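You operate a simulated robot arm through the tools that you are given. There is no shell and no other tool. Be economical: measure what you need, move in short steps, check, and stop when the job is done.

You are at the controls of a simulated robot arm. One attempt, no reset.

Task
Put things in order on the packing table. At the end: the white chalk block is in the silver drip bowl; the brown drawer key stands where the black steam head stood; the silver funnel stands where the brown drawer key stood; the lint pad stands on top of the gold glass tray; the black steam head stands where the lint pad stood; whatever was shut is shut again. Leave all else as you found it, and nothing knocked over.

Only the result counts: the job must be done as asked and must still hold three seconds after the hand-in. Knocking over, shifting, dropping, spilling or breaking anything else fails it.

Robot
A 7-joint arm with a two-finger parallel gripper, fixed in place. Base frame: the origin is at the foot of the arm, x ahead of it, y to its left, z up; the work surface is at about z = 0. Readings come in mm, degrees, newtons and seconds.
With the tool pointing down near the work surface it reaches from about 240 to 620 mm from the base axis. Its first joint turns from -66.0 to 66.0 degrees. Payload 2.6 kg.
The TCP is the grasp point between the finger pads, 30 mm short of the fingertips. In the tool frame z runs along the fingers and y along their closing line. Largest opening 94 mm; finger width 28, thickness 10; the body of the gripper, 50 by 96 mm, starts 55 mm behind the TCP.
Orientation is told as [roll, pitch, yaw] about the base's x, y, z axes, in that order, counted from this pose: with the fingers straight down and closing along the base's y, the tool's x points along the base's -x, its y along +y and its z along -z.

Tools
- The arm moves only by the tool drive_tool. Its argument "deltas" is a list of rows, each an object of numbers (a shift or turn left out is 0, a gripper value left out holds the last): "wx", "wy", "wz": the turn, a rotation vector about the tool's x, y, z in units of 5 degrees (1.0 is 5 degrees); "x", "y", "z": the shift along the tool's x, y, z in units of 30 mm (1.0 is 30 mm); "hand": the finger opening in m, from 0 to 0.094. In form: [{"wx": .., "wy": .., "wz": .., "x": .., "y": .., "z": .., "hand": ..}, ...]. A call has 1 to 20 rows; each row shifts and turns the commanded pose from where the row before left it, along the tool's axes as they then stand. A call with a number of a shift or a turn outside -1 to 1 is refused whole. A row lasts 0.2 s, in which the tool goes at most 50 mm and 8.6 degrees; a call with a longer step from one row to the next is refused whole, and so is a gripper value outside its range. A pose out of reach is approached as far as the arm can. The call stops where the force on the tool passes 40 N (or 10 N more than at its start, if that is more) or the arm is blocked; 0.2 s more then pass. The fingers move at their own pace (about 72 mm/s each) and stop on an object; they squeeze with about 40 N. The grip force told is the motor's: it shows also when the fingers shut on nothing. Time passes only in rows, and 0.2 s behind the last, so rows that do not move let the fingers close. The reply holds the time, the measured pose of the TCP, the force on the tool along the base axes, the opening and the grip force, in the units named above and with some noise, with the torque about the TCP (base axes, N m) and any sound that the robot's microphone picked up.
- Cameras (640 x 400 px; columns grow to the right, rows downward): "scene" is fixed at [40.9, 438.9, 558.7]; the picture's right is [-0.70, -0.72, 0.00], its down [-0.45, 0.43, -0.78] and it looks along [0.56, -0.55, -0.62] (base axes); focal length 302 px, centre (320, 200). "wrist" rides on the gripper at [76, 14, -102] in the tool frame; the picture's right is [-0.18, 0.98, 0.00], its down [-0.75, -0.14, -0.64] and it looks along [-0.63, -0.12, 0.77] (tool axes); focal length 243 px, centre (320, 200).
- capture(camera): a new picture of that camera. The clock stands still meanwhile.
- measure_at(camera, pixels): for up to 12 pixels [column, row] of the newest picture of that camera ("zoom" is the newest enlarged one), the place [x, y, z] in the base frame of the surface seen there, good to about 3 mm. The clock stands still meanwhile.
- zoom(camera, box): a new picture of the part [left, top, right, bottom] of that camera's present view, enlarged. The clock stands still meanwhile.
- sign_off(): hands the job in; it is judged then, once.

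Work in short steps. Measure before you move; look again where a grasp or a placing could have gone wrong, and mend it. You have 80 turns and 54 pictures in all, those below and enlarged ones among them. Open the gripper and draw the arm clear of the work before you hand the job in, unless the task says otherwise; then end with one line.

The tools are called after "Emit:" as name(argument=value, ...) on one line, values as JSON. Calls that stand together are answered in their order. drive_tool: Moves the arm, as the interface text tells. Its arguments: {"type":"object","properties":{"deltas":{"type":"array","items":{"type":"object","properties":{"wx":{"type":"number"},"wy":{"type":"number"},"wz":{"type":"number"},"x":{"type":"number"},"y":{"type":"number"},"z":{"type":"number"},"hand":{"type":"number"}}}}},"required":["deltas"]} The other tools are called the same way: capture (camera) takes a picture; measure_at (camera, pixels) gives the place of the surface under pixels of a picture; zoom (camera, box) takes an enlarged picture of a part of a camera's view; sign_off () hands the job in.

At the start:

```text
time_s: 0.0
tool_pos: [348.4, 67.6, 338.4]
orientation: [0.0, 0.0, 0.0]
force: [-0.7, 0.3, -0.5]
wrist_torque: [0.03, -0.02, -0.01]
width: 93.9
gripper_force: 0.1
```

scene: 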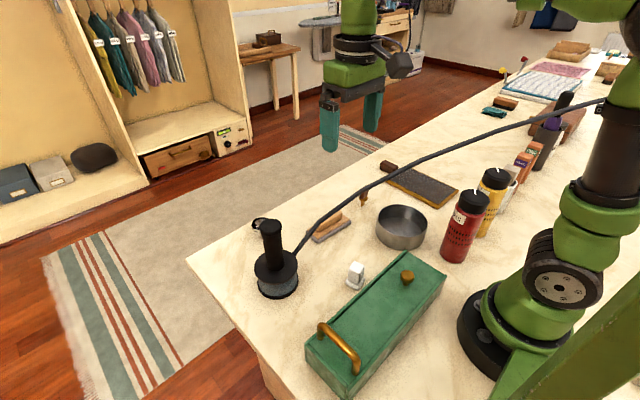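
wrist: 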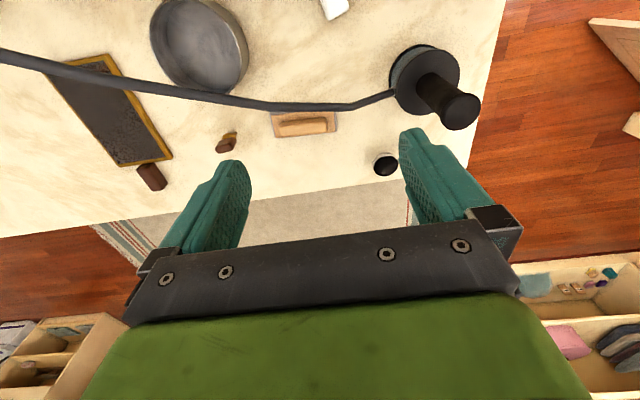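

The scene shows many small things around (250-460,160-380); I zoom in to identify them.

Emit:
zoom(camera="scene", box=[230, 150, 470, 300])

Emit:
zoom(camera="scene", box=[290, 230, 460, 400])

Emit:
zoom(camera="scene", box=[430, 30, 640, 220])

```text
2.67 times, centred on (350, 225) of scene
```

zoom: 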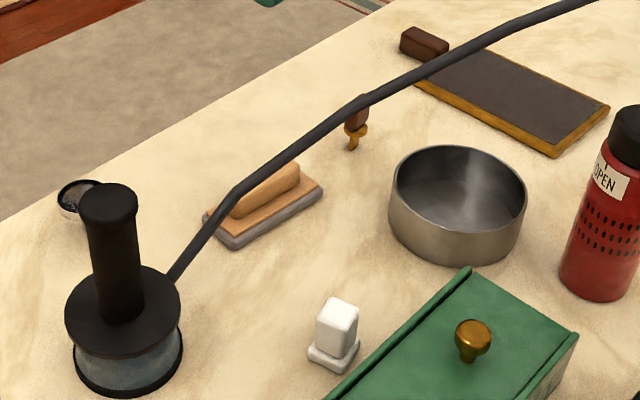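

```text
2.35 times, centred on (375, 315) of scene
```

zoom: 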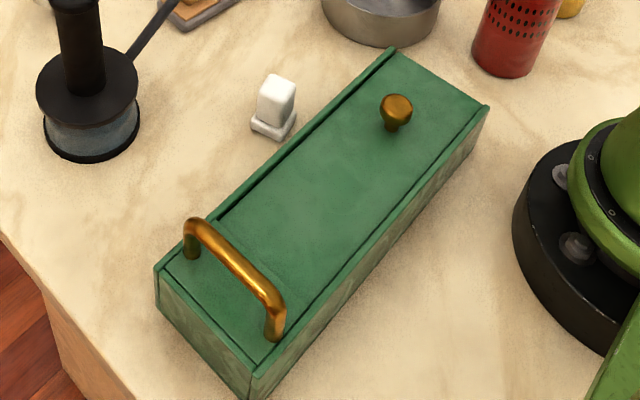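

```text
2.11 times, centred on (535, 125) of scene
```

zoom: 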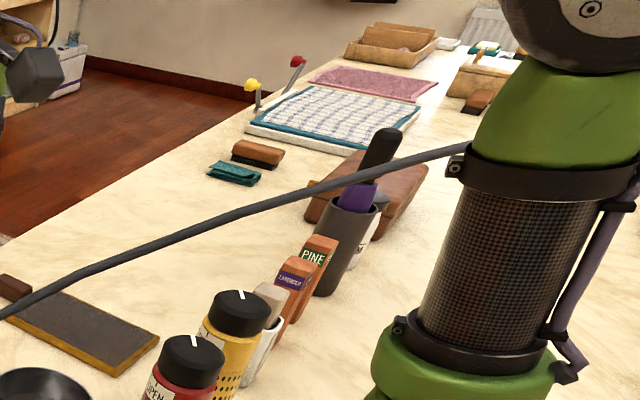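

The funnel is not obvious; I look closer at the wrist view and at the small black ring item near (260,224) and key.

Emit:
zoom(camera="wrist", box=[200, 80, 420, 200])

Emit:
zoom(camera="scene", box=[240, 180, 380, 250])

Emit:
measure_at(camera="scene", pixels=[[260, 224], [271, 226], [330, 238], [366, 205], [388, 166], [357, 266], [407, 276], [340, 340], [430, 185], [402, 240], [460, 190], [445, 262]])

Emit:
measure_at(camera="wrist", pixels=[[385, 158], [385, 166], [460, 110], [304, 125], [227, 141], [152, 177], [110, 100], [200, 45], [385, 172], [425, 70], [274, 125], [336, 125]])

```text
2.91 times, centred on (310, 140) of wrist
```

zoom: 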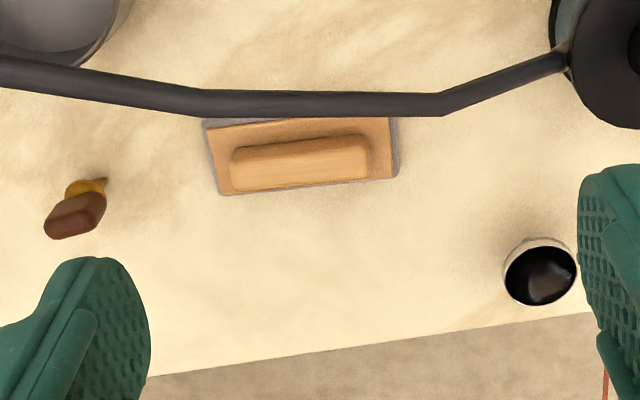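

```text
4.57 times, centred on (310, 215) of scene
```

zoom: 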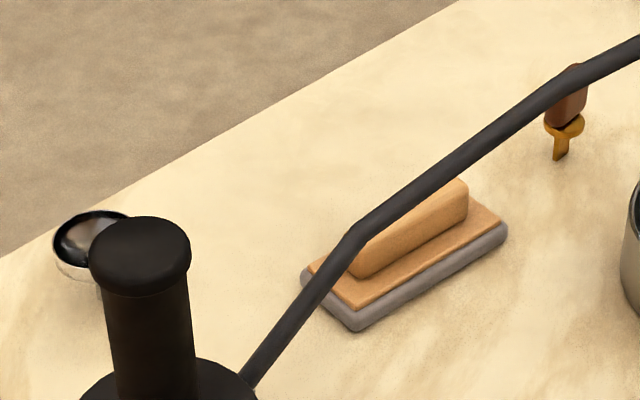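

```text
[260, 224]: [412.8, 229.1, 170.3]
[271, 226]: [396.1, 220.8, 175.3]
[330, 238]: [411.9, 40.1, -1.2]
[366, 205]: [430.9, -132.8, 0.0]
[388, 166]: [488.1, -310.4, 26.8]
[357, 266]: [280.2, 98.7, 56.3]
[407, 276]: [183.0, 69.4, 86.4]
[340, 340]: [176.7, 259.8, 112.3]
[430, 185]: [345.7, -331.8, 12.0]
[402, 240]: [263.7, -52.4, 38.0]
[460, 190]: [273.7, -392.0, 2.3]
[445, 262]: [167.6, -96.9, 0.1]
```

```text
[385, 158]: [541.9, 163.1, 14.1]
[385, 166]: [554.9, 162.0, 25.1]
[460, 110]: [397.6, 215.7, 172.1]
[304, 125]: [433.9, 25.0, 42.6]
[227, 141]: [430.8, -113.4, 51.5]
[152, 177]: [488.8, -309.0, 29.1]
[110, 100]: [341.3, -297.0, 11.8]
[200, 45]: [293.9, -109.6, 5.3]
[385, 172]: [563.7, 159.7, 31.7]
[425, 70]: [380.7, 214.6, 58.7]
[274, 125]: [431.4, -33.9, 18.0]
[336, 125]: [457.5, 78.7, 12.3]
```

All the named items appear in view (funnel near (385,165) wrist). The hose is the main hazard, so I measure points along it and on the steam head, tray and box.

Emit:
measure_at(camera="scene", pixels=[[297, 250], [305, 239], [320, 220], [340, 206], [365, 190], [400, 171], [440, 153], [480, 140], [520, 127], [560, 114], [600, 102], [608, 98]])

Emit:
measure_at(camera="scene", pixels=[[277, 255], [277, 270], [278, 295], [258, 265], [272, 222], [358, 288], [394, 170], [457, 190], [437, 207], [388, 184], [436, 169], [322, 243]])

Emit:
measure_at(camera="wrist", pixels=[[5, 57], [100, 77], [200, 97], [270, 105], [350, 105], [385, 95], [230, 155], [215, 153], [333, 5], [155, 168], [122, 164], [170, 156]])

```text
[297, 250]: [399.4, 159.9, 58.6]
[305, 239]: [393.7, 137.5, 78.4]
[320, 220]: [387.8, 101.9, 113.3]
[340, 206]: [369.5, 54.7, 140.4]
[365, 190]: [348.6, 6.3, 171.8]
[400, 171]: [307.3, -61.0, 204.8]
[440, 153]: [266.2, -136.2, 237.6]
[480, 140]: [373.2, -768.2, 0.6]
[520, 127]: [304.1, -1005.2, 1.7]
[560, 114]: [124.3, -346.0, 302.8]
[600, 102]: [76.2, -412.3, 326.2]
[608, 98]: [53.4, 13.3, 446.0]
```

```text
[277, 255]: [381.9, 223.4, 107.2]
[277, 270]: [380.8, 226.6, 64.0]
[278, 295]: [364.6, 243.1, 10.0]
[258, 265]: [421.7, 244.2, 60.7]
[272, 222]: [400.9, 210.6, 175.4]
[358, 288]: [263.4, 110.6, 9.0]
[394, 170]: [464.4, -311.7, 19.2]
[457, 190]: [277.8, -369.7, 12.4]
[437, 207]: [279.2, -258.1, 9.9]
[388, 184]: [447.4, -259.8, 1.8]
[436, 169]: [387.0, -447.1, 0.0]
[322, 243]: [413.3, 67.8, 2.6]
```

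```text
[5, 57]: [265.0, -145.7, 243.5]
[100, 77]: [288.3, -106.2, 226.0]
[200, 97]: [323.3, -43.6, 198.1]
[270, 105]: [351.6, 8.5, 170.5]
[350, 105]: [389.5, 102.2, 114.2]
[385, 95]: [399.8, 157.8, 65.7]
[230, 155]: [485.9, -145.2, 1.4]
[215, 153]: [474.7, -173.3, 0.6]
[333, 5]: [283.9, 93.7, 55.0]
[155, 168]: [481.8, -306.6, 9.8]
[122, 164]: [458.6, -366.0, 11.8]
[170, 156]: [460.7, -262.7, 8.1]
```

The hose rises from the steam head at (400,160,58) through (350,6,172) to (266,-136,240), so at the lint pad (~(437,25)) the wrist camera must point to -y (yaw about +80). I go above the pad at a safe height with that yaw.

Emit:
drive_tool(deltas=[{"x": -0.97, "y": -0.47, "z": 0.9, "hand": 0.094}, {"x": -0.97, "y": -0.47, "z": 0.9}, {"x": -0.97, "y": -0.47, "z": 0.9}, {"wz": -1}, {"wz": -1}, {"wz": -1}, {"wz": -1}, {"wz": -1}, {"wz": -1}, {"wz": -1}, {"wz": -1}, {"wz": -1}, {"wz": -1}, {"wz": -1}, {"wz": -1}, {"wz": -1}, {"wz": -1}, {"wz": -1}, {"wz": -1}])

Emit:
capture(camera="wrist")

Emit:
capture(camera="scene")

```text
time_s: 4.0
tool_pos: [434.1, 24.7, 257.6]
orientation: [0.0, 0.1, 80.1]
force: [0.0, -0.8, -0.4]
wrist_torque: [0.05, 0.01, 0.01]
width: 94.1
gripper_force: 0.1
```

```text
46 pictures are left
```

wrist: 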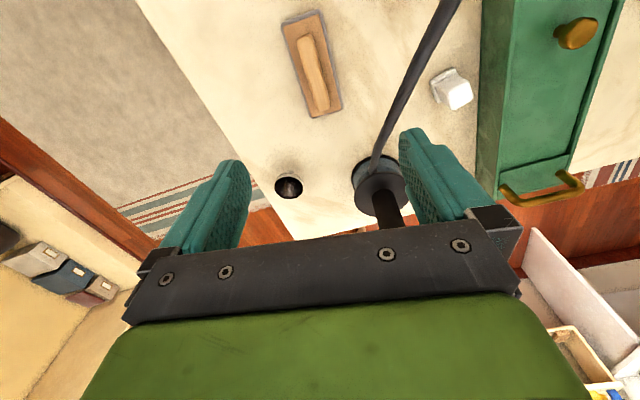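

```text
45 pictures are left
```

scene: 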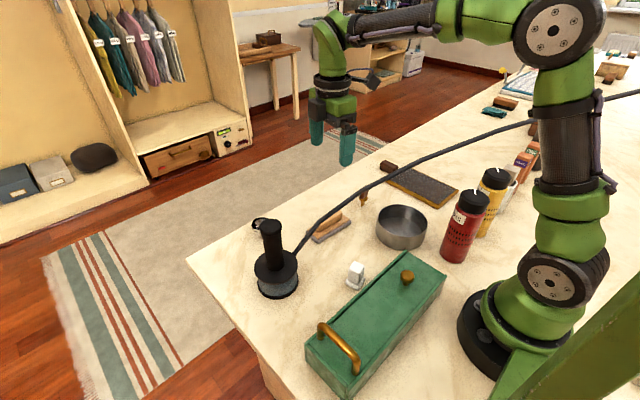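

The pad is at (312,65) in the wrist picture; I measure pad, grip bar, funnel and steam head.

Emit:
measure_at(camera="wrist", pixels=[[283, 25], [317, 12], [339, 107], [311, 116], [303, 42], [321, 107], [312, 75], [289, 176], [289, 187], [278, 186], [301, 186], [289, 197]])

Emit:
zoom(camera="wrist", box=[240, 0, 420, 220])

```text
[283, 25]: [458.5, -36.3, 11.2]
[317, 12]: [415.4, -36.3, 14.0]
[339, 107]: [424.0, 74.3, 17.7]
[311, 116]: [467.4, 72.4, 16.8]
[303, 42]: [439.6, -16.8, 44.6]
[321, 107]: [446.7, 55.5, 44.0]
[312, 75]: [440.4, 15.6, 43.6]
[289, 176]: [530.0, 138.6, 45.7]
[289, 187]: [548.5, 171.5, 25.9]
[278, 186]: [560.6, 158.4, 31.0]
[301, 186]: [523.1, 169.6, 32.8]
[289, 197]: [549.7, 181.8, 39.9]
```

```text
1.82 times, centred on (330, 110) of wrist
```

zoom: 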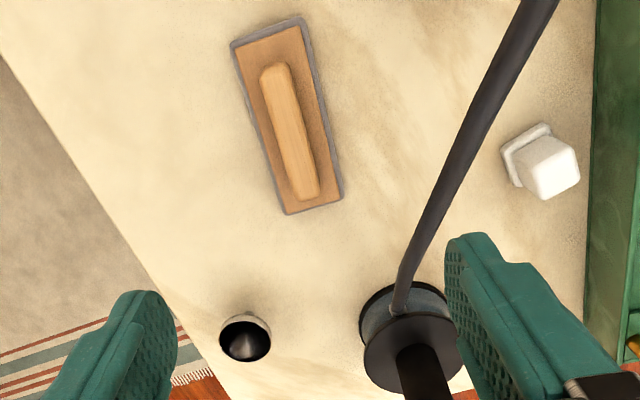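

Pad centre is ≈(441,18), bar top z≈44, long axis at 85.5°. I align yaw and descend in part.

Emit:
drive_tool(deltas=[{"wz": -1, "hand": 0.06}, {"wz": -0.08}, {"x": 0.18, "y": -0.28}, {"z": 0.98}, {"z": 0.98}, {"z": 0.98}, {"z": 0.98}, {"z": 0.98}])

Emit:
capture(camera="scene")

Emit:
capture(camera="wrist")

```text
time_s: 5.8
tool_pos: [443.4, 19.3, 111.1]
orientation: [-0.1, 0.0, 85.4]
force: [-0.4, 0.2, 0.4]
wrist_torque: [0.02, 0.0, -0.01]
width: 60.0
gripper_force: 0.0
```

```text
43 pictures are left
```

scene: 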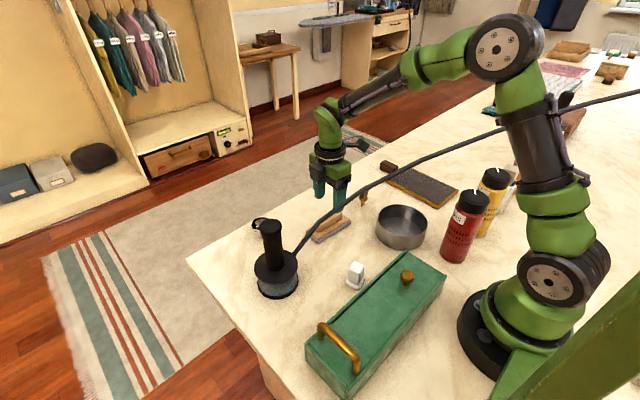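

```text
42 pictures are left
```

wrist: 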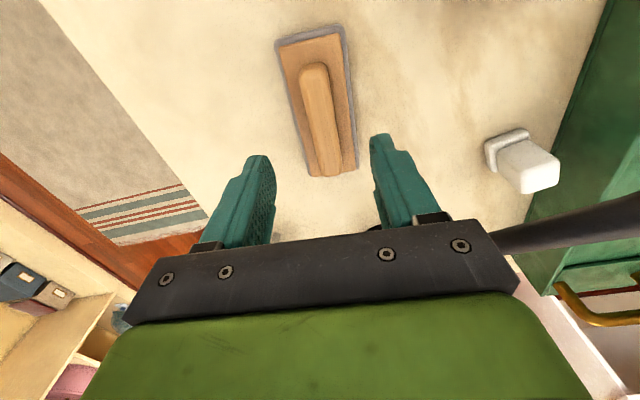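

Fingers straddle the bar; hose is beside but clear. I re-measure the bar and pad for alignment.

Emit:
measure_at(camera="wrist", pixels=[[277, 42], [343, 28], [357, 165], [311, 176], [311, 72], [325, 165], [306, 110], [332, 110], [520, 227], [600, 217]])

```text
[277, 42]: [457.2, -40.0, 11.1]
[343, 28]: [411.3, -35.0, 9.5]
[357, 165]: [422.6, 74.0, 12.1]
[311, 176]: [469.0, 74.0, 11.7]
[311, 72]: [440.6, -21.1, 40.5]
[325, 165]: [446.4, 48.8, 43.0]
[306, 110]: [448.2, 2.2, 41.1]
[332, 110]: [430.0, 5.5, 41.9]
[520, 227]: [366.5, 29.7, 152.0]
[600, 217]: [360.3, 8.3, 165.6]
```

Bar centre ≈(442,17), aligned. I descend to z≈48 and close.

Emit:
drive_tool(deltas=[{"z": 0.7}, {"z": 0.7}, {"z": 0.7}, {"hand": 0.0}, {"hand": 0.0}, {"hand": 0.0}])

```text
time_s: 7.2
tool_pos: [442.8, 19.2, 49.9]
orientation: [-0.1, -0.1, 85.4]
force: [-0.6, -0.5, 6.0]
wrist_torque: [0.05, 0.02, 0.16]
width: 19.5
gripper_force: 40.3
```

Gripped (19.5 mm). I lift to z≈135 and carry it past the key toward the tray at ≈(370,-314).

Emit:
drive_tool(deltas=[{"z": -0.7}, {"z": -0.7}, {"z": -0.7}, {"z": -0.8}, {"x": 0.914, "y": -0.073}, {"x": 0.914, "y": -0.073}, {"x": 0.914, "y": -0.073}, {"x": 0.914, "y": -0.073}, {"x": 0.914, "y": -0.073}, {"x": 0.914, "y": -0.073}, {"x": 0.914, "y": -0.073}, {"x": 0.914, "y": -0.073}, {"x": 0.99, "y": 0.505}, {"x": 0.99, "y": 0.505}, {"x": 0.99, "y": 0.505}, {"x": 0.99, "y": 0.505}])

Emit:
capture(camera="scene")

Emit:
capture(camera="wrist")

```text
time_s: 10.6
tool_pos: [372.8, -313.3, 136.9]
orientation: [0.0, 0.0, 85.3]
force: [-0.7, 0.3, -1.9]
wrist_torque: [0.01, -0.01, -0.01]
width: 19.0
gripper_force: 39.8
```

```text
41 pictures are left
```

scene: 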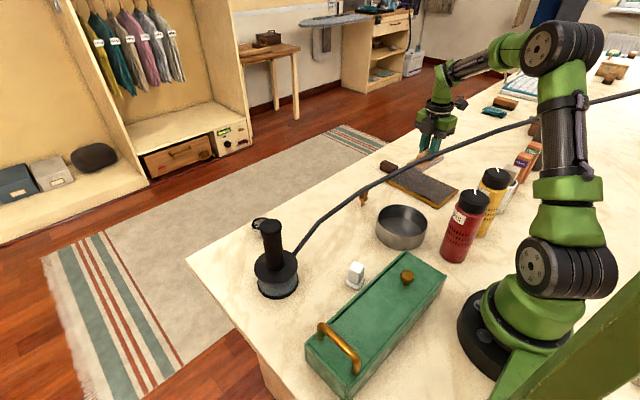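

```text
40 pictures are left
```

wrist: 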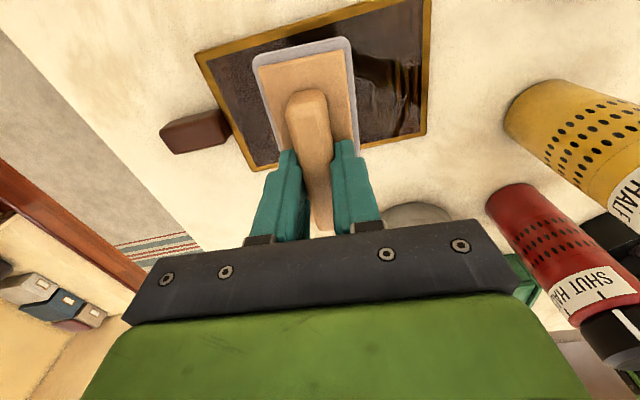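

The tray is directly below with the pad over it; I measure tray corners for centring.

Emit:
measure_at(camera="wrist", pixels=[[199, 54], [252, 166], [424, 133], [428, 4], [232, 110], [300, 30], [195, 135], [238, 142], [390, 70], [255, 70], [350, 45]])

```text
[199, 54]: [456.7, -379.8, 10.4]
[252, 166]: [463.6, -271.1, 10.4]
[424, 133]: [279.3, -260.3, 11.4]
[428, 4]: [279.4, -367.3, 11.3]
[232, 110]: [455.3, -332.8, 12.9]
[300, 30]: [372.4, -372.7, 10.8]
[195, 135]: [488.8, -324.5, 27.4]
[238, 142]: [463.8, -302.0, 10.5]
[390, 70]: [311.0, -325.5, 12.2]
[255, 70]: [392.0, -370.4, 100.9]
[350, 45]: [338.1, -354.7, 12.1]
```

Tray centre ≈(370,-320), long axis along x. I turn the pad to yaw ≈-3.5, shift to centre and descend close to the tray.

Emit:
drive_tool(deltas=[{"wz": 1}, {"wz": 1}, {"wz": 1}, {"wz": 1}, {"wz": 1}, {"wz": 1}, {"wz": 1}, {"wz": 1}, {"wz": 1}, {"wz": 1}, {"wz": 1}, {"wz": 1}, {"wz": 1}, {"wz": 1}, {"wz": 1}, {"wz": 1}, {"wz": 1}, {"wz": 0.76}, {"x": 0.08, "y": -0.22}])

Emit:
drive_tool(deltas=[{"z": 0.8}, {"z": 0.8}, {"z": 0.5}, {"z": 0.2}, {"z": 0.1}, {}])

```text
time_s: 14.6
tool_pos: [370.4, -321.5, 135.1]
orientation: [-0.1, 0.0, -3.5]
force: [0.5, -0.3, -0.3]
wrist_torque: [0.0, 0.02, -0.01]
width: 19.2
gripper_force: 39.5
```

```text
time_s: 16.0
tool_pos: [369.1, -319.9, 62.9]
orientation: [0.0, 0.0, -3.4]
force: [-0.8, 0.6, -0.1]
wrist_torque: [-0.02, -0.02, -0.01]
width: 19.2
gripper_force: 39.9
```

No contact yet at z≈63; I lower in tiny steps and watch the force.

Emit:
drive_tool(deltas=[{"z": 0.07}, {}])

Emit:
capture(camera="wrist")

```text
time_s: 16.6
tool_pos: [370.3, -321.5, 61.7]
orientation: [0.1, 0.0, -3.4]
force: [0.1, 0.2, -0.2]
wrist_torque: [0.02, -0.02, -0.03]
width: 19.0
gripper_force: 40.1
```

```text
39 pictures are left
```

wrist: 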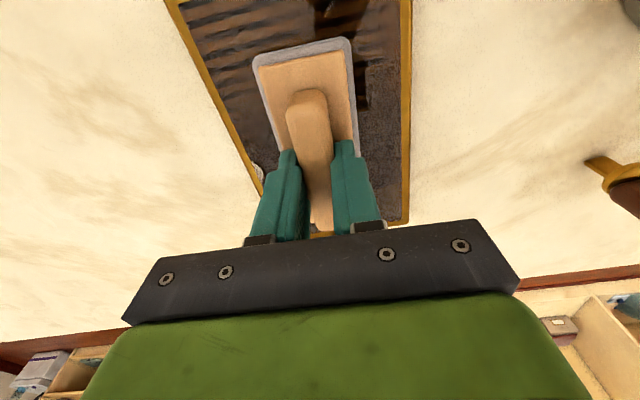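

Still no contact; lowering a bit further.

Emit:
drive_tool(deltas=[{"z": 0.05}, {}])

Emit:
drive_tool(deltas=[{"z": 0.05}, {}])

```text
time_s: 17.2
tool_pos: [370.0, -320.8, 60.2]
orientation: [0.1, 0.0, -3.5]
force: [-2.8, 1.8, 9.9]
wrist_torque: [0.14, 0.45, -0.03]
width: 19.4
gripper_force: 40.2
```

```text
time_s: 17.8
tool_pos: [370.1, -322.2, 60.1]
orientation: [-0.1, -0.2, -3.6]
force: [-11.8, 9.4, 36.2]
wrist_torque: [0.4, 0.97, -0.15]
width: 19.0
gripper_force: 40.4
```

Contact (36 N). I ease back up 1.5 mm, release partly, and rise.

Emit:
drive_tool(deltas=[{"z": -0.06}, {"hand": 0.05}, {}, {}, {"z": -0.5}, {"z": -0.9}, {"z": -1}, {"z": -1}])

Emit:
capture(camera="wrist")

```text
time_s: 19.6
tool_pos: [369.6, -322.0, 163.1]
orientation: [0.0, 0.1, -3.4]
force: [0.3, 0.4, 0.1]
wrist_torque: [0.01, -0.02, -0.01]
width: 50.1
gripper_force: 0.0
```

```text
38 pictures are left
```

wrist: 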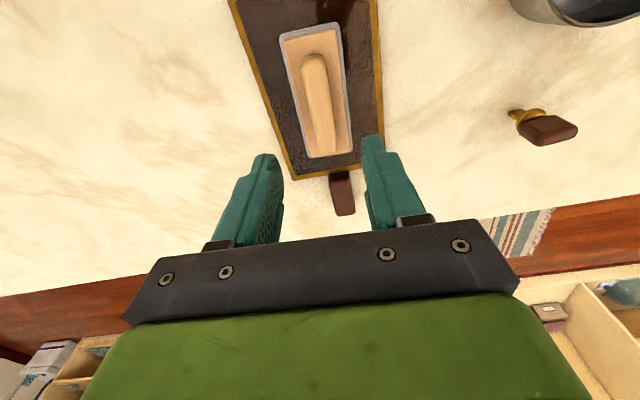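

Pad sits on the tray. Because the hose will swing over the key's area when the head moves, I plan to park the key first; I zoom in on the key and measure it.

Emit:
zoom(camera="wrist", box=[480, 80, 610, 170])

Emit:
measure_at(camera="wrist", pixels=[[525, 135], [545, 140], [572, 130], [556, 119], [530, 120], [515, 112], [545, 128], [535, 112], [300, 30], [350, 160], [310, 75]])

```text
4.44 times, centred on (545, 125) of wrist
```

zoom: 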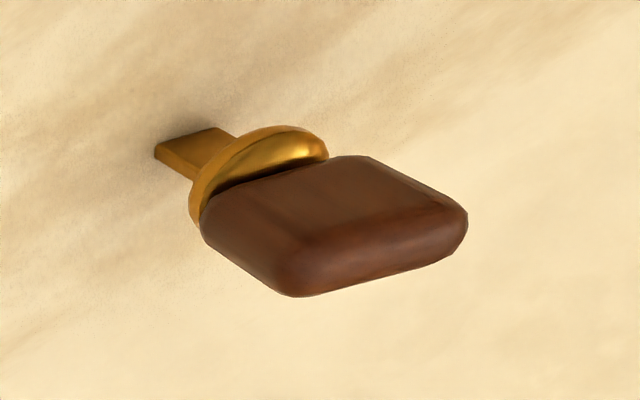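

```text
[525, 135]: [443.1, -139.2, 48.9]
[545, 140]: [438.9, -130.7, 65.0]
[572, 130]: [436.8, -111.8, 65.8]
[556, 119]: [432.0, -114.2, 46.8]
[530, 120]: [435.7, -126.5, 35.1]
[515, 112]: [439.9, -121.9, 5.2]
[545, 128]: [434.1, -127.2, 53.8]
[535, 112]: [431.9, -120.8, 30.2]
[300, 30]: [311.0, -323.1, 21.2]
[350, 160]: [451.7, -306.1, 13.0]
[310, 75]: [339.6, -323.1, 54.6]
```

The key stands on a thin bit, handle ≈30 mm wide along y, top z≈68. I move above it at z≈190 and begin turning so the fingers close along x.

Emit:
drive_tool(deltas=[{"z": -0.9}, {"x": -0.261, "y": 0.951}, {"x": -0.261, "y": 0.951}, {"x": -0.261, "y": 0.951}, {"x": -0.261, "y": 0.951}, {"x": -0.261, "y": 0.951}, {"x": -0.261, "y": 0.951}, {"x": -0.261, "y": 0.951}, {"wz": -1}, {"wz": -1}, {"wz": -1}, {"wz": -1}, {"wz": -1}, {"wz": -1}, {"wz": -1}, {"wz": -1}, {"wz": -1}, {"wz": -1}, {"wz": -1}, {"wz": -1}])

Emit:
drive_tool(deltas=[{"wz": -1}, {"wz": -1}, {"wz": -1}, {"wz": -1}, {"wz": -1}])

Emit:
capture(camera="wrist")

Emit:
zoom(camera="wrist", box=[220, 0, 420, 200])

```text
time_s: 23.8
tool_pos: [436.6, -125.6, 189.6]
orientation: [0.1, 0.0, 56.7]
force: [-0.3, 0.7, -0.3]
wrist_torque: [-0.03, 0.02, 0.0]
width: 49.9
gripper_force: 0.2
```

```text
time_s: 25.0
tool_pos: [435.7, -126.0, 190.1]
orientation: [0.0, 0.0, 81.6]
force: [1.1, -0.5, 0.6]
wrist_torque: [0.04, 0.01, -0.02]
width: 49.7
gripper_force: 0.0
```

```text
36 pictures are left
```

wrist: 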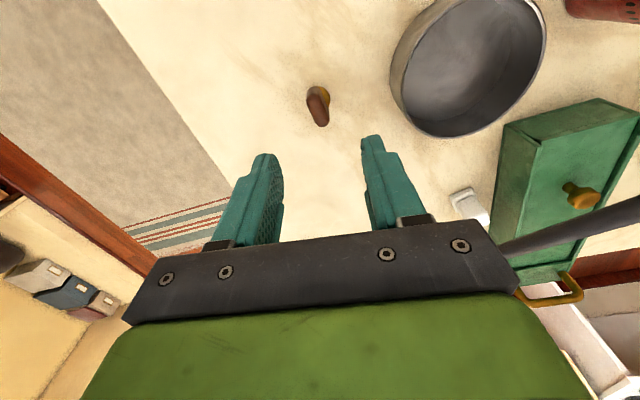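

```text
2.00 times, centred on (320, 100) of wrist
```

zoom: 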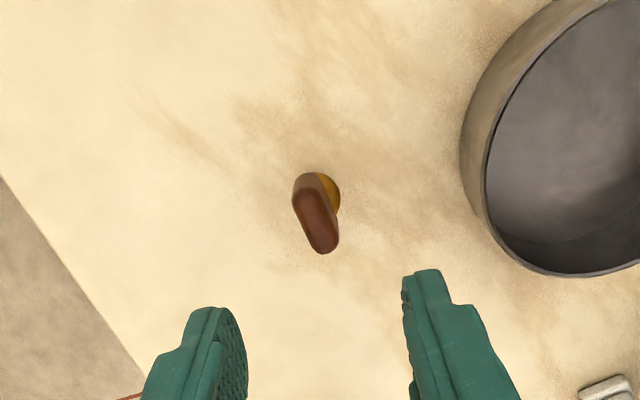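

I measure the key's handle ends and sides for centre and direction.

Emit:
measure_at(camera="zoom", pixels=[[300, 188], [312, 215], [322, 247], [305, 235], [330, 225], [318, 192], [335, 190], [314, 200], [326, 240]])

```text
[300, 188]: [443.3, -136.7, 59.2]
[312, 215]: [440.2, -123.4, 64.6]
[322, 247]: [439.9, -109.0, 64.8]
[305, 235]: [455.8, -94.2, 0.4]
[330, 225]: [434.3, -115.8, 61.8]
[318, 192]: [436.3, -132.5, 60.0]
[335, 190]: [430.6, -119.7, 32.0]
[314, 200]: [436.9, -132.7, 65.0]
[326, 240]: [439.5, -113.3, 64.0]
```

Handle centre ≈(438.5,-123), direction ≈95°. I align and descend to tips at the lower handle, then close.

Emit:
drive_tool(deltas=[{"wz": -1}, {"wz": -1}, {"wz": -0.7}, {"x": -0.09, "y": -0.09}, {"z": 0.9}, {"z": 0.9}, {"z": 0.9}, {"z": 0.8}, {"z": 0.55}, {}, {"hand": 0.0}, {}, {}])

Emit:
capture(camera="wrist")

```text
time_s: 27.8
tool_pos: [441.1, -121.9, 68.5]
orientation: [0.0, -0.1, 95.1]
force: [-0.4, -0.4, -0.9]
wrist_torque: [-0.03, -0.01, 0.01]
width: 18.1
gripper_force: 40.1
```

```text
34 pictures are left
```

wrist: 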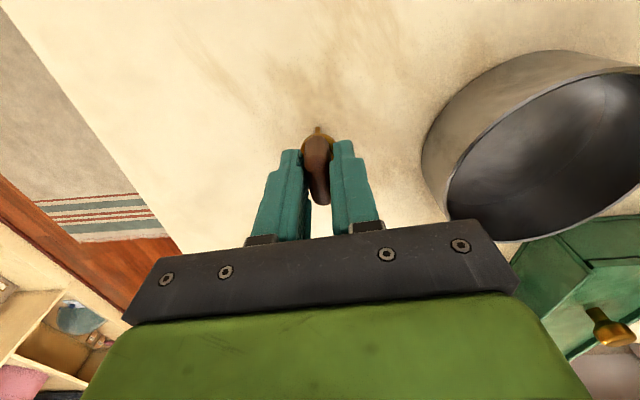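

Gripped at 18 mm. I lift and carry the key to a free spot at ≈(530,40), lowering to just above the table.

Emit:
drive_tool(deltas=[{"z": -0.4}, {"z": -0.6}, {"z": -0.67}, {"x": -0.853, "y": -0.577}, {"x": -0.853, "y": -0.577}, {"x": -0.853, "y": -0.577}, {"x": -0.853, "y": -0.577}, {"x": -0.853, "y": -0.577}, {"x": -0.853, "y": -0.577}, {"z": 0.6}, {"z": 0.6}, {"z": 0.3}, {}])

Emit:
drive_tool(deltas=[{"z": 0.1}, {}])

Emit:
drive_tool(deltas=[{"z": 0.04}, {}])

```text
time_s: 30.6
tool_pos: [528.4, 39.2, 72.8]
orientation: [0.0, 0.0, 95.1]
force: [0.4, -0.4, -0.4]
wrist_torque: [-0.01, 0.0, -0.02]
width: 13.7
gripper_force: 39.9
```

```text
time_s: 31.2
tool_pos: [529.7, 39.4, 71.5]
orientation: [-0.1, 0.0, 95.0]
force: [-8.4, -1.6, 24.4]
wrist_torque: [-0.12, 0.63, -0.01]
width: 13.5
gripper_force: 40.0
```

```text
time_s: 31.8
tool_pos: [530.2, 39.5, 71.2]
orientation: [-0.5, 0.1, 95.1]
force: [-8.4, -2.2, 34.9]
wrist_torque: [-0.12, 0.61, 0.0]
width: 14.1
gripper_force: 40.1
```

The width went from 18 to 13.7, so the key shifted in the grip; I look before releasing.

Emit:
drive_tool(deltas=[{"z": -0.07}, {}])

Emit:
zoom(camera="wrist", box=[230, 80, 410, 220])

Emit:
zoom(camera="scene", box=[250, 130, 400, 250])

```text
time_s: 32.4
tool_pos: [528.9, 39.3, 71.3]
orientation: [-0.2, 0.0, 95.3]
force: [1.4, 1.0, 21.2]
wrist_torque: [0.06, -0.17, 0.02]
width: 13.5
gripper_force: 40.0
```

```text
2.86 times, centred on (320, 150) of wrist
```

zoom: 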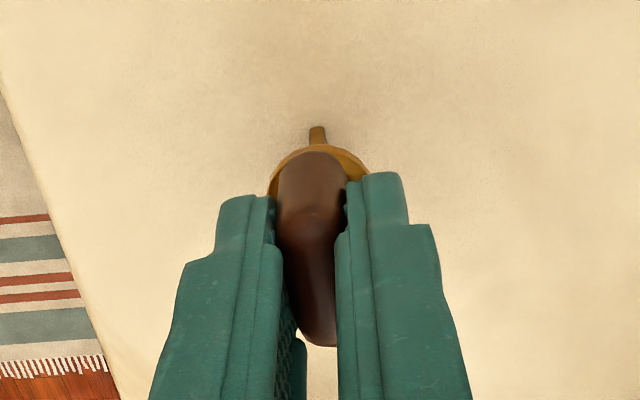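

```text
3.33 times, centred on (325, 190) of scene
```

zoom: 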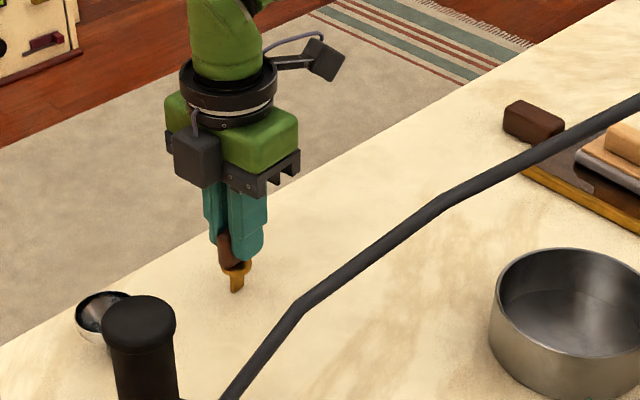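

The key merely yawed flush to the pads and looks upright. I ease off the force and release slowly, then rise and look.

Emit:
drive_tool(deltas=[{"z": -0.03}, {}, {"hand": 0.02}, {}, {"hand": 0.05}, {}, {}])

Emit:
zoom(camera="scene", box=[250, 130, 400, 250])

```text
time_s: 34.0
tool_pos: [528.6, 39.6, 72.7]
orientation: [0.0, 0.1, 95.1]
force: [0.4, 0.6, 0.0]
wrist_torque: [0.0, -0.03, 0.02]
width: 49.8
gripper_force: 0.0
```

```text
3.33 times, centred on (325, 190) of scene
```

zoom: 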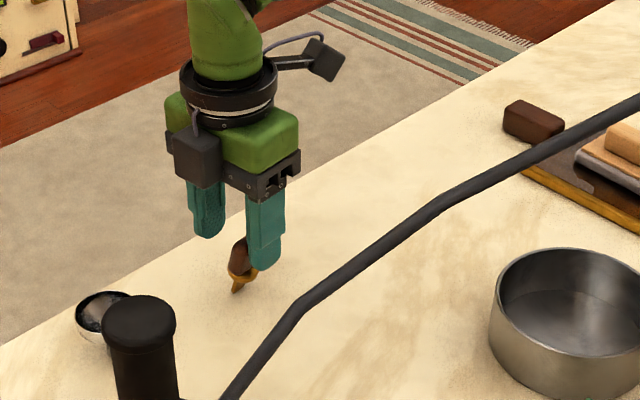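

The key seems to lean now; I check from the wrist.

Emit:
zoom(camera="wrist", box=[230, 80, 410, 220])

Emit:
measure_at(camera="zoom", pixels=[[310, 170], [320, 240], [300, 200], [340, 160]])

```text
2.86 times, centred on (320, 150) of wrist
```

zoom: 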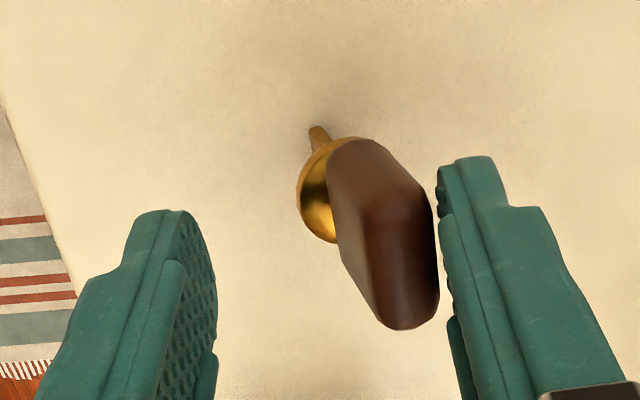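

```text
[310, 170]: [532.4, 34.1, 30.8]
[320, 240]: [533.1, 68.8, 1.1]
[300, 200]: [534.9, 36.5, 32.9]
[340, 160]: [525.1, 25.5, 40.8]
```

It leans on the right finger, since the bit is thin. I close again to square it up, then check it from both views.

Emit:
drive_tool(deltas=[{"hand": 0.035}, {"hand": 0.025}, {"hand": 0.018}, {"hand": 0.012}, {"hand": 0.0}, {}, {}])

Emit:
drive_tool(deltas=[{"z": -0.5}, {}])

Emit:
zoom(camera="wrist", box=[250, 80, 390, 200])

Emit:
zoom(camera="scene", box=[280, 160, 340, 210])

```text
time_s: 35.6
tool_pos: [528.9, 40.1, 72.2]
orientation: [0.0, 0.0, 95.2]
force: [0.7, -0.1, -0.1]
wrist_torque: [0.01, -0.06, 0.04]
width: 13.7
gripper_force: 39.7
```

```text
time_s: 36.2
tool_pos: [528.5, 39.9, 85.7]
orientation: [0.0, 0.1, 95.0]
force: [-0.1, -0.2, -1.3]
wrist_torque: [0.03, 0.0, -0.03]
width: 14.0
gripper_force: 39.6
```

```text
3.33 times, centred on (320, 140) of wrist
```

zoom: 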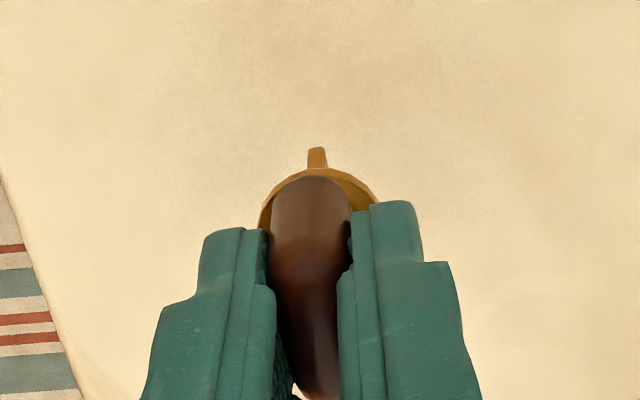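

```text
8.00 times, centred on (310, 185) of scene
```

zoom: 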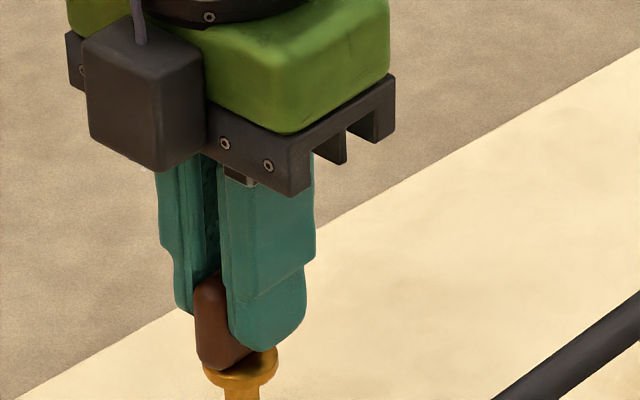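

I look at the collar and bit in more detail from the scene camera to judge tilt.

Emit:
zoom(camera="scene", box=[290, 185, 330, 215])

```text
13.33 times, centred on (310, 200) of scene
```

zoom: 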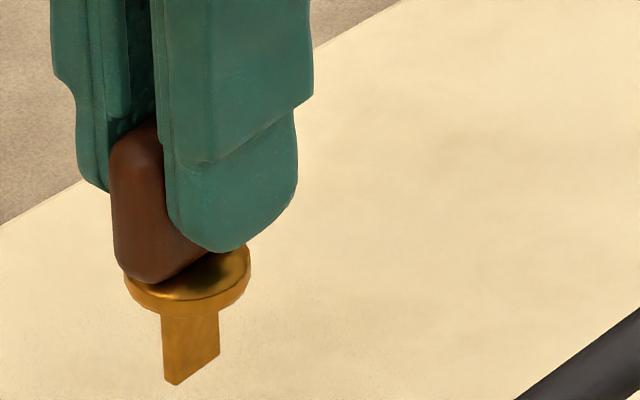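

The key hangs upright. I lower it in fine steps to a light touch only.

Emit:
drive_tool(deltas=[{"z": 0.2}, {"z": 0.2}, {}, {}])

Emit:
drive_tool(deltas=[{"z": 0.025}, {}])

Emit:
drive_tool(deltas=[{"z": 0.025}, {}])

```text
time_s: 37.2
tool_pos: [528.5, 39.3, 74.6]
orientation: [0.0, 0.0, 95.0]
force: [0.4, -0.5, -1.0]
wrist_torque: [0.03, 0.02, 0.01]
width: 13.9
gripper_force: 39.8
```

```text
time_s: 37.8
tool_pos: [527.8, 40.1, 74.8]
orientation: [0.1, 0.0, 95.1]
force: [-0.7, 0.2, 0.5]
wrist_torque: [0.02, -0.03, -0.01]
width: 13.8
gripper_force: 39.8
```

```text
time_s: 38.4
tool_pos: [527.1, 40.1, 72.7]
orientation: [0.0, 0.0, 95.1]
force: [-0.3, 0.9, 0.6]
wrist_torque: [0.0, -0.02, -0.01]
width: 13.8
gripper_force: 40.0
```

No contact yet; continue with 0.75 mm steps.

Emit:
drive_tool(deltas=[{"z": 0.025}, {}])

Emit:
drive_tool(deltas=[{"z": 0.02}, {}])

Emit:
drive_tool(deltas=[{"z": 0.02}, {}])

```text
time_s: 39.0
tool_pos: [527.3, 39.1, 72.3]
orientation: [0.0, -0.1, 95.1]
force: [0.3, 0.1, -0.2]
wrist_torque: [0.01, -0.02, 0.0]
width: 13.7
gripper_force: 39.7
```

```text
time_s: 39.6
tool_pos: [529.5, 40.2, 71.8]
orientation: [0.0, 0.0, 95.1]
force: [-0.2, -0.6, -0.4]
wrist_torque: [0.01, -0.02, 0.0]
width: 13.9
gripper_force: 40.6
```

```text
time_s: 40.2
tool_pos: [528.7, 38.7, 72.0]
orientation: [0.1, 0.0, 95.1]
force: [-0.3, -0.1, 4.3]
wrist_torque: [-0.07, 0.07, 0.01]
width: 13.8
gripper_force: 40.2
```

Light contact (4 N). I open by tenths of a mm, let the key settle, then open wider.

Emit:
drive_tool(deltas=[{"hand": 0.0143}, {}, {}, {"hand": 0.0152}, {}, {}, {"hand": 0.017}, {}, {}])

Emit:
zoom(camera="scene", box=[290, 185, 330, 215])

```text
time_s: 42.2
tool_pos: [527.8, 39.3, 70.9]
orientation: [0.0, -0.1, 95.1]
force: [-0.2, -0.1, -0.2]
wrist_torque: [0.01, -0.02, -0.01]
width: 17.4
gripper_force: 0.0
```

```text
13.33 times, centred on (310, 200) of scene
```

zoom: 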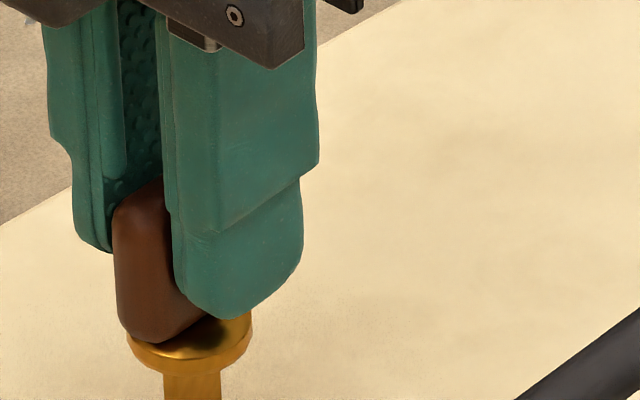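

Key appears upright with slack fingers. I open to 0.05 and re-look.

Emit:
drive_tool(deltas=[{"hand": 0.021}, {}, {"hand": 0.03}, {"hand": 0.05}, {}, {}])

Emit:
zoom(camera="wrist", box=[230, 80, 410, 220])

```text
time_s: 43.6
tool_pos: [527.2, 39.8, 71.6]
orientation: [0.0, 0.0, 95.1]
force: [0.7, -0.7, -0.6]
wrist_torque: [0.0, -0.02, 0.03]
width: 49.9
gripper_force: 0.0
```

```text
2.86 times, centred on (320, 150) of wrist
```

zoom: 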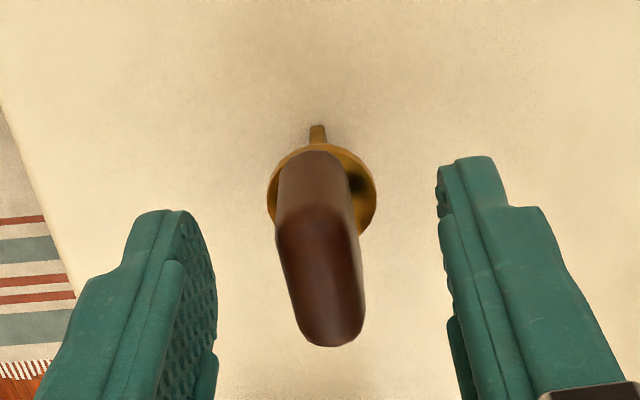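

The key stands free at ≈(528,40). I rise straight up and move above the steam head (axis ≈(394,213)).

Emit:
drive_tool(deltas=[{"z": -0.5}, {"z": -0.9}, {"z": -1}, {"z": -1}, {"z": -1}, {"z": -1}, {"z": -1}, {"x": -0.876, "y": 0.564, "hand": 0.07}, {"x": -0.876, "y": 0.564}, {"x": -0.876, "y": 0.564}, {"x": -0.876, "y": 0.564}, {"x": -0.876, "y": 0.564}, {"x": -0.876, "y": 0.564}, {"x": -0.876, "y": 0.564}])

Emit:
capture(camera="wrist")

```text
time_s: 46.6
tool_pos: [394.3, 213.6, 263.9]
orientation: [0.0, 0.0, 95.1]
force: [0.3, -0.8, 0.0]
wrist_torque: [-0.02, 0.0, 0.01]
width: 70.0
gripper_force: 0.1
```

```text
24 pictures are left
```

wrist: 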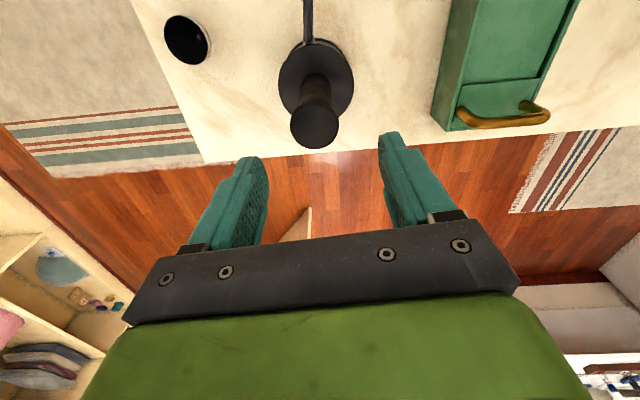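

The head is at (315,100); I measure its cap edges, disc edges and the funnel at (187,40).

Emit:
measure_at(camera="wrist", pixels=[[314, 126], [294, 126], [334, 126], [314, 142], [281, 85], [351, 85], [316, 42], [166, 38], [208, 42], [187, 18], [185, 62], [187, 40]])

```text
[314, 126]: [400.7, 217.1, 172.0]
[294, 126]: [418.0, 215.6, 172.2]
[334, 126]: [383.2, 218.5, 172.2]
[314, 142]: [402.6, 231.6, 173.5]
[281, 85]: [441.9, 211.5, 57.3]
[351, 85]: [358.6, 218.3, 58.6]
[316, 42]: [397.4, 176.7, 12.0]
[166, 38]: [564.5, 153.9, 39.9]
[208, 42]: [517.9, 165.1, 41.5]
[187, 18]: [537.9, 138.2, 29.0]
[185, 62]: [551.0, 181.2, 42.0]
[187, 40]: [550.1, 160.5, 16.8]
```

Head axis ≈(400.5,216), funnel rim ≈(541,160,z41, Ø≈48). I centre and descend to z≈130 and grip the handle.

Emit:
drive_tool(deltas=[{"x": -0.065, "y": -0.213}, {"z": 0.9}, {"z": 0.9}, {"z": 0.9}, {"z": 0.9}, {"z": 0.86}, {}, {"hand": 0.0}, {}, {}, {}])

```text
time_s: 49.0
tool_pos: [400.4, 216.2, 128.8]
orientation: [-0.1, 0.0, 95.1]
force: [-0.4, 0.9, 0.1]
wrist_torque: [0.05, -0.05, 0.01]
width: 43.2
gripper_force: 40.4
```

Gripped at 43 mm. I lift 70 mm and check weight and the hose.

Emit:
drive_tool(deltas=[{"z": -0.3}, {"z": -0.6}, {"z": -0.7}, {"z": -0.7}, {}])

Emit:
capture(camera="scene")

```text
time_s: 50.2
tool_pos: [400.0, 216.5, 199.6]
orientation: [-0.1, 0.0, 95.2]
force: [-0.8, -0.6, -5.5]
wrist_torque: [-0.03, 0.0, 0.04]
width: 43.3
gripper_force: 39.4
```

```text
23 pictures are left
```

scene: 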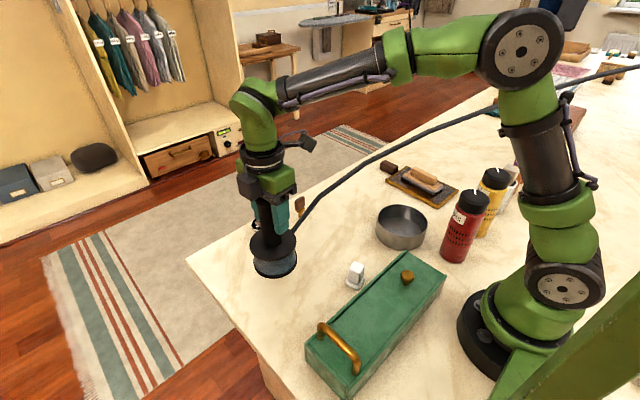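

The hose follows freely. I carry the head over the pad's old place (441,18), staying high, and look.

Emit:
drive_tool(deltas=[{"x": 0.837, "y": -0.098}, {"x": 0.837, "y": -0.098}, {"x": 0.837, "y": -0.098}, {"x": 0.837, "y": -0.098}, {"x": 0.837, "y": -0.098}, {"x": 0.837, "y": -0.098}, {"x": 0.837, "y": -0.098}, {"x": 0.837, "y": -0.098}, {}])

Emit:
capture(camera="scene")

```text
time_s: 52.2
tool_pos: [441.4, 17.3, 198.0]
orientation: [0.0, 0.0, 95.1]
force: [-0.6, 0.4, -5.5]
wrist_torque: [-0.04, 0.01, 0.01]
width: 43.2
gripper_force: 40.6
```

```text
22 pictures are left
```

scene: 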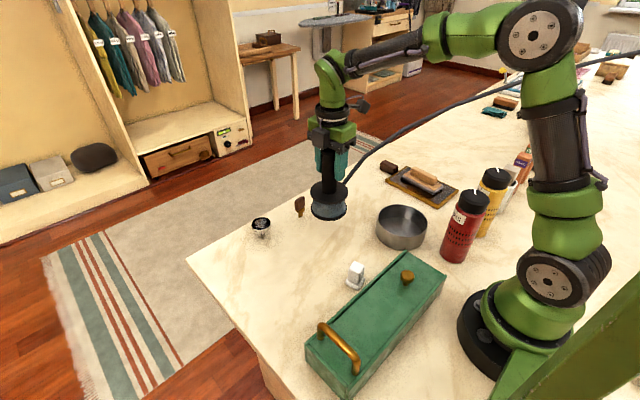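

The hose would hang right over the key's old place, so I turn the head 35° to swing the hose toward the base, then lower to near the table.

Emit:
drive_tool(deltas=[{"wz": 1}, {"wz": 1}, {"wz": 1}, {"wz": 1}, {"wz": 1}, {"wz": 1}, {"wz": 1}, {"z": 0.7}, {"z": 0.7}, {"z": 0.6}, {"z": 0.15}, {}])

Emit:
drive_tool(deltas=[{"z": 0.06}, {}])

Emit:
capture(camera="scene")

```text
time_s: 54.8
tool_pos: [440.8, 17.6, 134.0]
orientation: [-0.1, 0.0, 60.1]
force: [0.1, 0.0, -4.5]
wrist_torque: [0.0, 0.03, -0.01]
width: 42.9
gripper_force: 39.6
```

```text
time_s: 55.4
tool_pos: [440.8, 18.5, 132.4]
orientation: [0.0, 0.0, 60.1]
force: [-0.9, -0.5, -6.4]
wrist_torque: [-0.02, 0.03, 0.0]
width: 42.6
gripper_force: 40.3
```

```text
21 pictures are left
```

scene: 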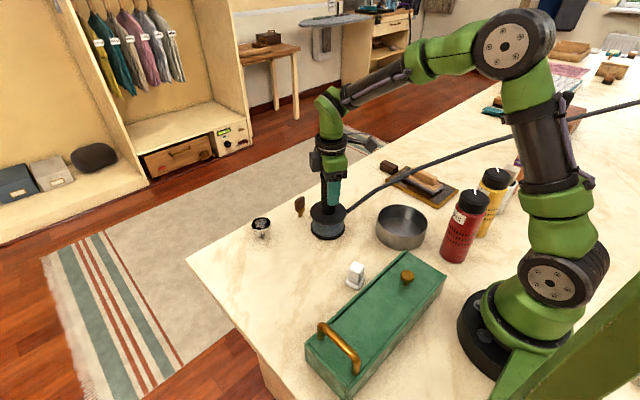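

I measure the hose's new course before setting the head down.

Emit:
measure_at(camera="scene", pixels=[[352, 207], [360, 200], [372, 191], [385, 183], [400, 174], [420, 164], [440, 155], [460, 147], [480, 140], [520, 128]])

```text
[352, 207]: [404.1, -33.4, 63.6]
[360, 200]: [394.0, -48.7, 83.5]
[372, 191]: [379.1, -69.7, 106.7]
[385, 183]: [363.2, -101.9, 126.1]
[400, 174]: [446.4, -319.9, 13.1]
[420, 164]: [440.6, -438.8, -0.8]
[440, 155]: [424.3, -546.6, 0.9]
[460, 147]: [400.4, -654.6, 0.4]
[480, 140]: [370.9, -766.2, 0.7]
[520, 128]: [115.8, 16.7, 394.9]
```

Hose passes (363,-102,126): ≈85 mm clear of the key's place and 100 mm from the bowl. I set the head down.

Emit:
drive_tool(deltas=[{"z": 0.06}, {}])

Emit:
drive_tool(deltas=[{"z": 0.05}, {}])

```text
time_s: 56.0
tool_pos: [441.5, 17.7, 131.2]
orientation: [0.0, 0.0, 60.1]
force: [0.3, 0.3, -5.7]
wrist_torque: [0.0, 0.03, -0.01]
width: 42.8
gripper_force: 39.7
```

```text
time_s: 56.6
tool_pos: [439.6, 18.8, 129.2]
orientation: [0.0, 0.0, 60.1]
force: [-1.4, 0.3, 0.3]
wrist_torque: [-0.21, 0.16, -0.06]
width: 42.5
gripper_force: 40.0
```

Weight has come off; I release, rise above the cap, turn back to yaw 95 and go above the key at (528,39.5).

Emit:
drive_tool(deltas=[{"hand": 0.06}, {}, {"hand": 0.07}, {"z": -0.7}, {"z": -1}, {"z": -1}, {"z": -1}, {"wz": -1}, {"wz": -1}, {"wz": -1}, {"wz": -1}, {"wz": -1}, {"wz": -1}, {"wz": -1}, {"x": -0.15, "y": -0.99}, {"x": -0.15, "y": -0.99}, {"x": -0.16, "y": -0.97}, {}])

Emit:
capture(camera="wrist")

```text
time_s: 60.4
tool_pos: [530.4, 39.5, 239.9]
orientation: [0.0, 0.0, 95.2]
force: [0.0, -0.1, 0.9]
wrist_torque: [0.01, 0.01, 0.02]
width: 70.0
gripper_force: 0.0
```

```text
20 pictures are left
```

wrist: 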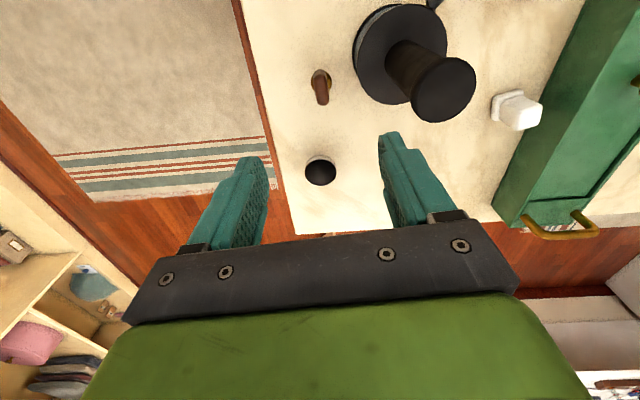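

The key stands at (320,85). I narrow to 45 mm, descend to z≈72 and grip.

Emit:
drive_tool(deltas=[{"y": 0.05, "hand": 0.045}, {"z": 0.95}, {"z": 0.95}, {"z": 0.95}, {"z": 0.95}, {"z": 0.95}, {"z": 0.6}, {"z": 0.23}, {}, {"hand": 0.03}, {"hand": 0.02}, {"hand": 0.0}, {}, {}])

Emit:
drive_tool(deltas=[{"z": -0.4}, {"z": -0.8}, {"z": -0.8}, {}])

```text
time_s: 63.4
tool_pos: [527.2, 38.9, 72.3]
orientation: [0.1, 0.0, 95.1]
force: [-0.1, -0.5, -0.2]
wrist_torque: [0.0, 0.01, 0.01]
width: 13.8
gripper_force: 39.8
```

```text
time_s: 64.4
tool_pos: [526.3, 38.6, 134.1]
orientation: [0.0, -0.1, 95.1]
force: [-0.1, 1.5, -0.5]
wrist_torque: [0.01, 0.0, 0.04]
width: 13.7
gripper_force: 39.5
```

Gripped at 13.7 again. I carry it to (400.5,216) and lower to just above contact.

Emit:
drive_tool(deltas=[{"x": -0.892, "y": 0.527}, {"x": -0.892, "y": 0.527}, {"x": -0.892, "y": 0.527}, {"x": -0.892, "y": 0.527}, {"x": -0.892, "y": 0.527}, {"x": -0.892, "y": 0.527}, {"x": -0.892, "y": 0.527}, {"z": 0.8}, {"z": 0.7}, {"z": 0.4}, {}, {}])

Emit:
drive_tool(deltas=[{"z": 0.04}, {}])

Emit:
drive_tool(deltas=[{"z": 0.025}, {}])

Emit:
drive_tool(deltas=[{"z": 0.02}, {}])

```text
time_s: 67.0
tool_pos: [399.4, 216.1, 75.7]
orientation: [0.0, 0.0, 95.2]
force: [0.6, 0.5, -0.3]
wrist_torque: [0.01, -0.01, -0.03]
width: 14.0
gripper_force: 39.7
```

```text
time_s: 67.6
tool_pos: [400.0, 217.0, 75.1]
orientation: [0.0, 0.1, 95.1]
force: [-0.1, -0.4, -0.4]
wrist_torque: [0.0, 0.0, 0.01]
width: 13.9
gripper_force: 39.5
```

```text
time_s: 68.2
tool_pos: [400.2, 216.0, 73.2]
orientation: [0.0, 0.1, 95.2]
force: [-0.5, -0.5, -0.5]
wrist_torque: [0.02, 0.02, 0.01]
width: 13.8
gripper_force: 40.7
```

```text
time_s: 68.8
tool_pos: [401.1, 215.9, 73.0]
orientation: [0.0, 0.0, 95.2]
force: [0.1, -0.2, 0.1]
wrist_torque: [0.0, 0.02, -0.01]
width: 13.9
gripper_force: 39.9
```

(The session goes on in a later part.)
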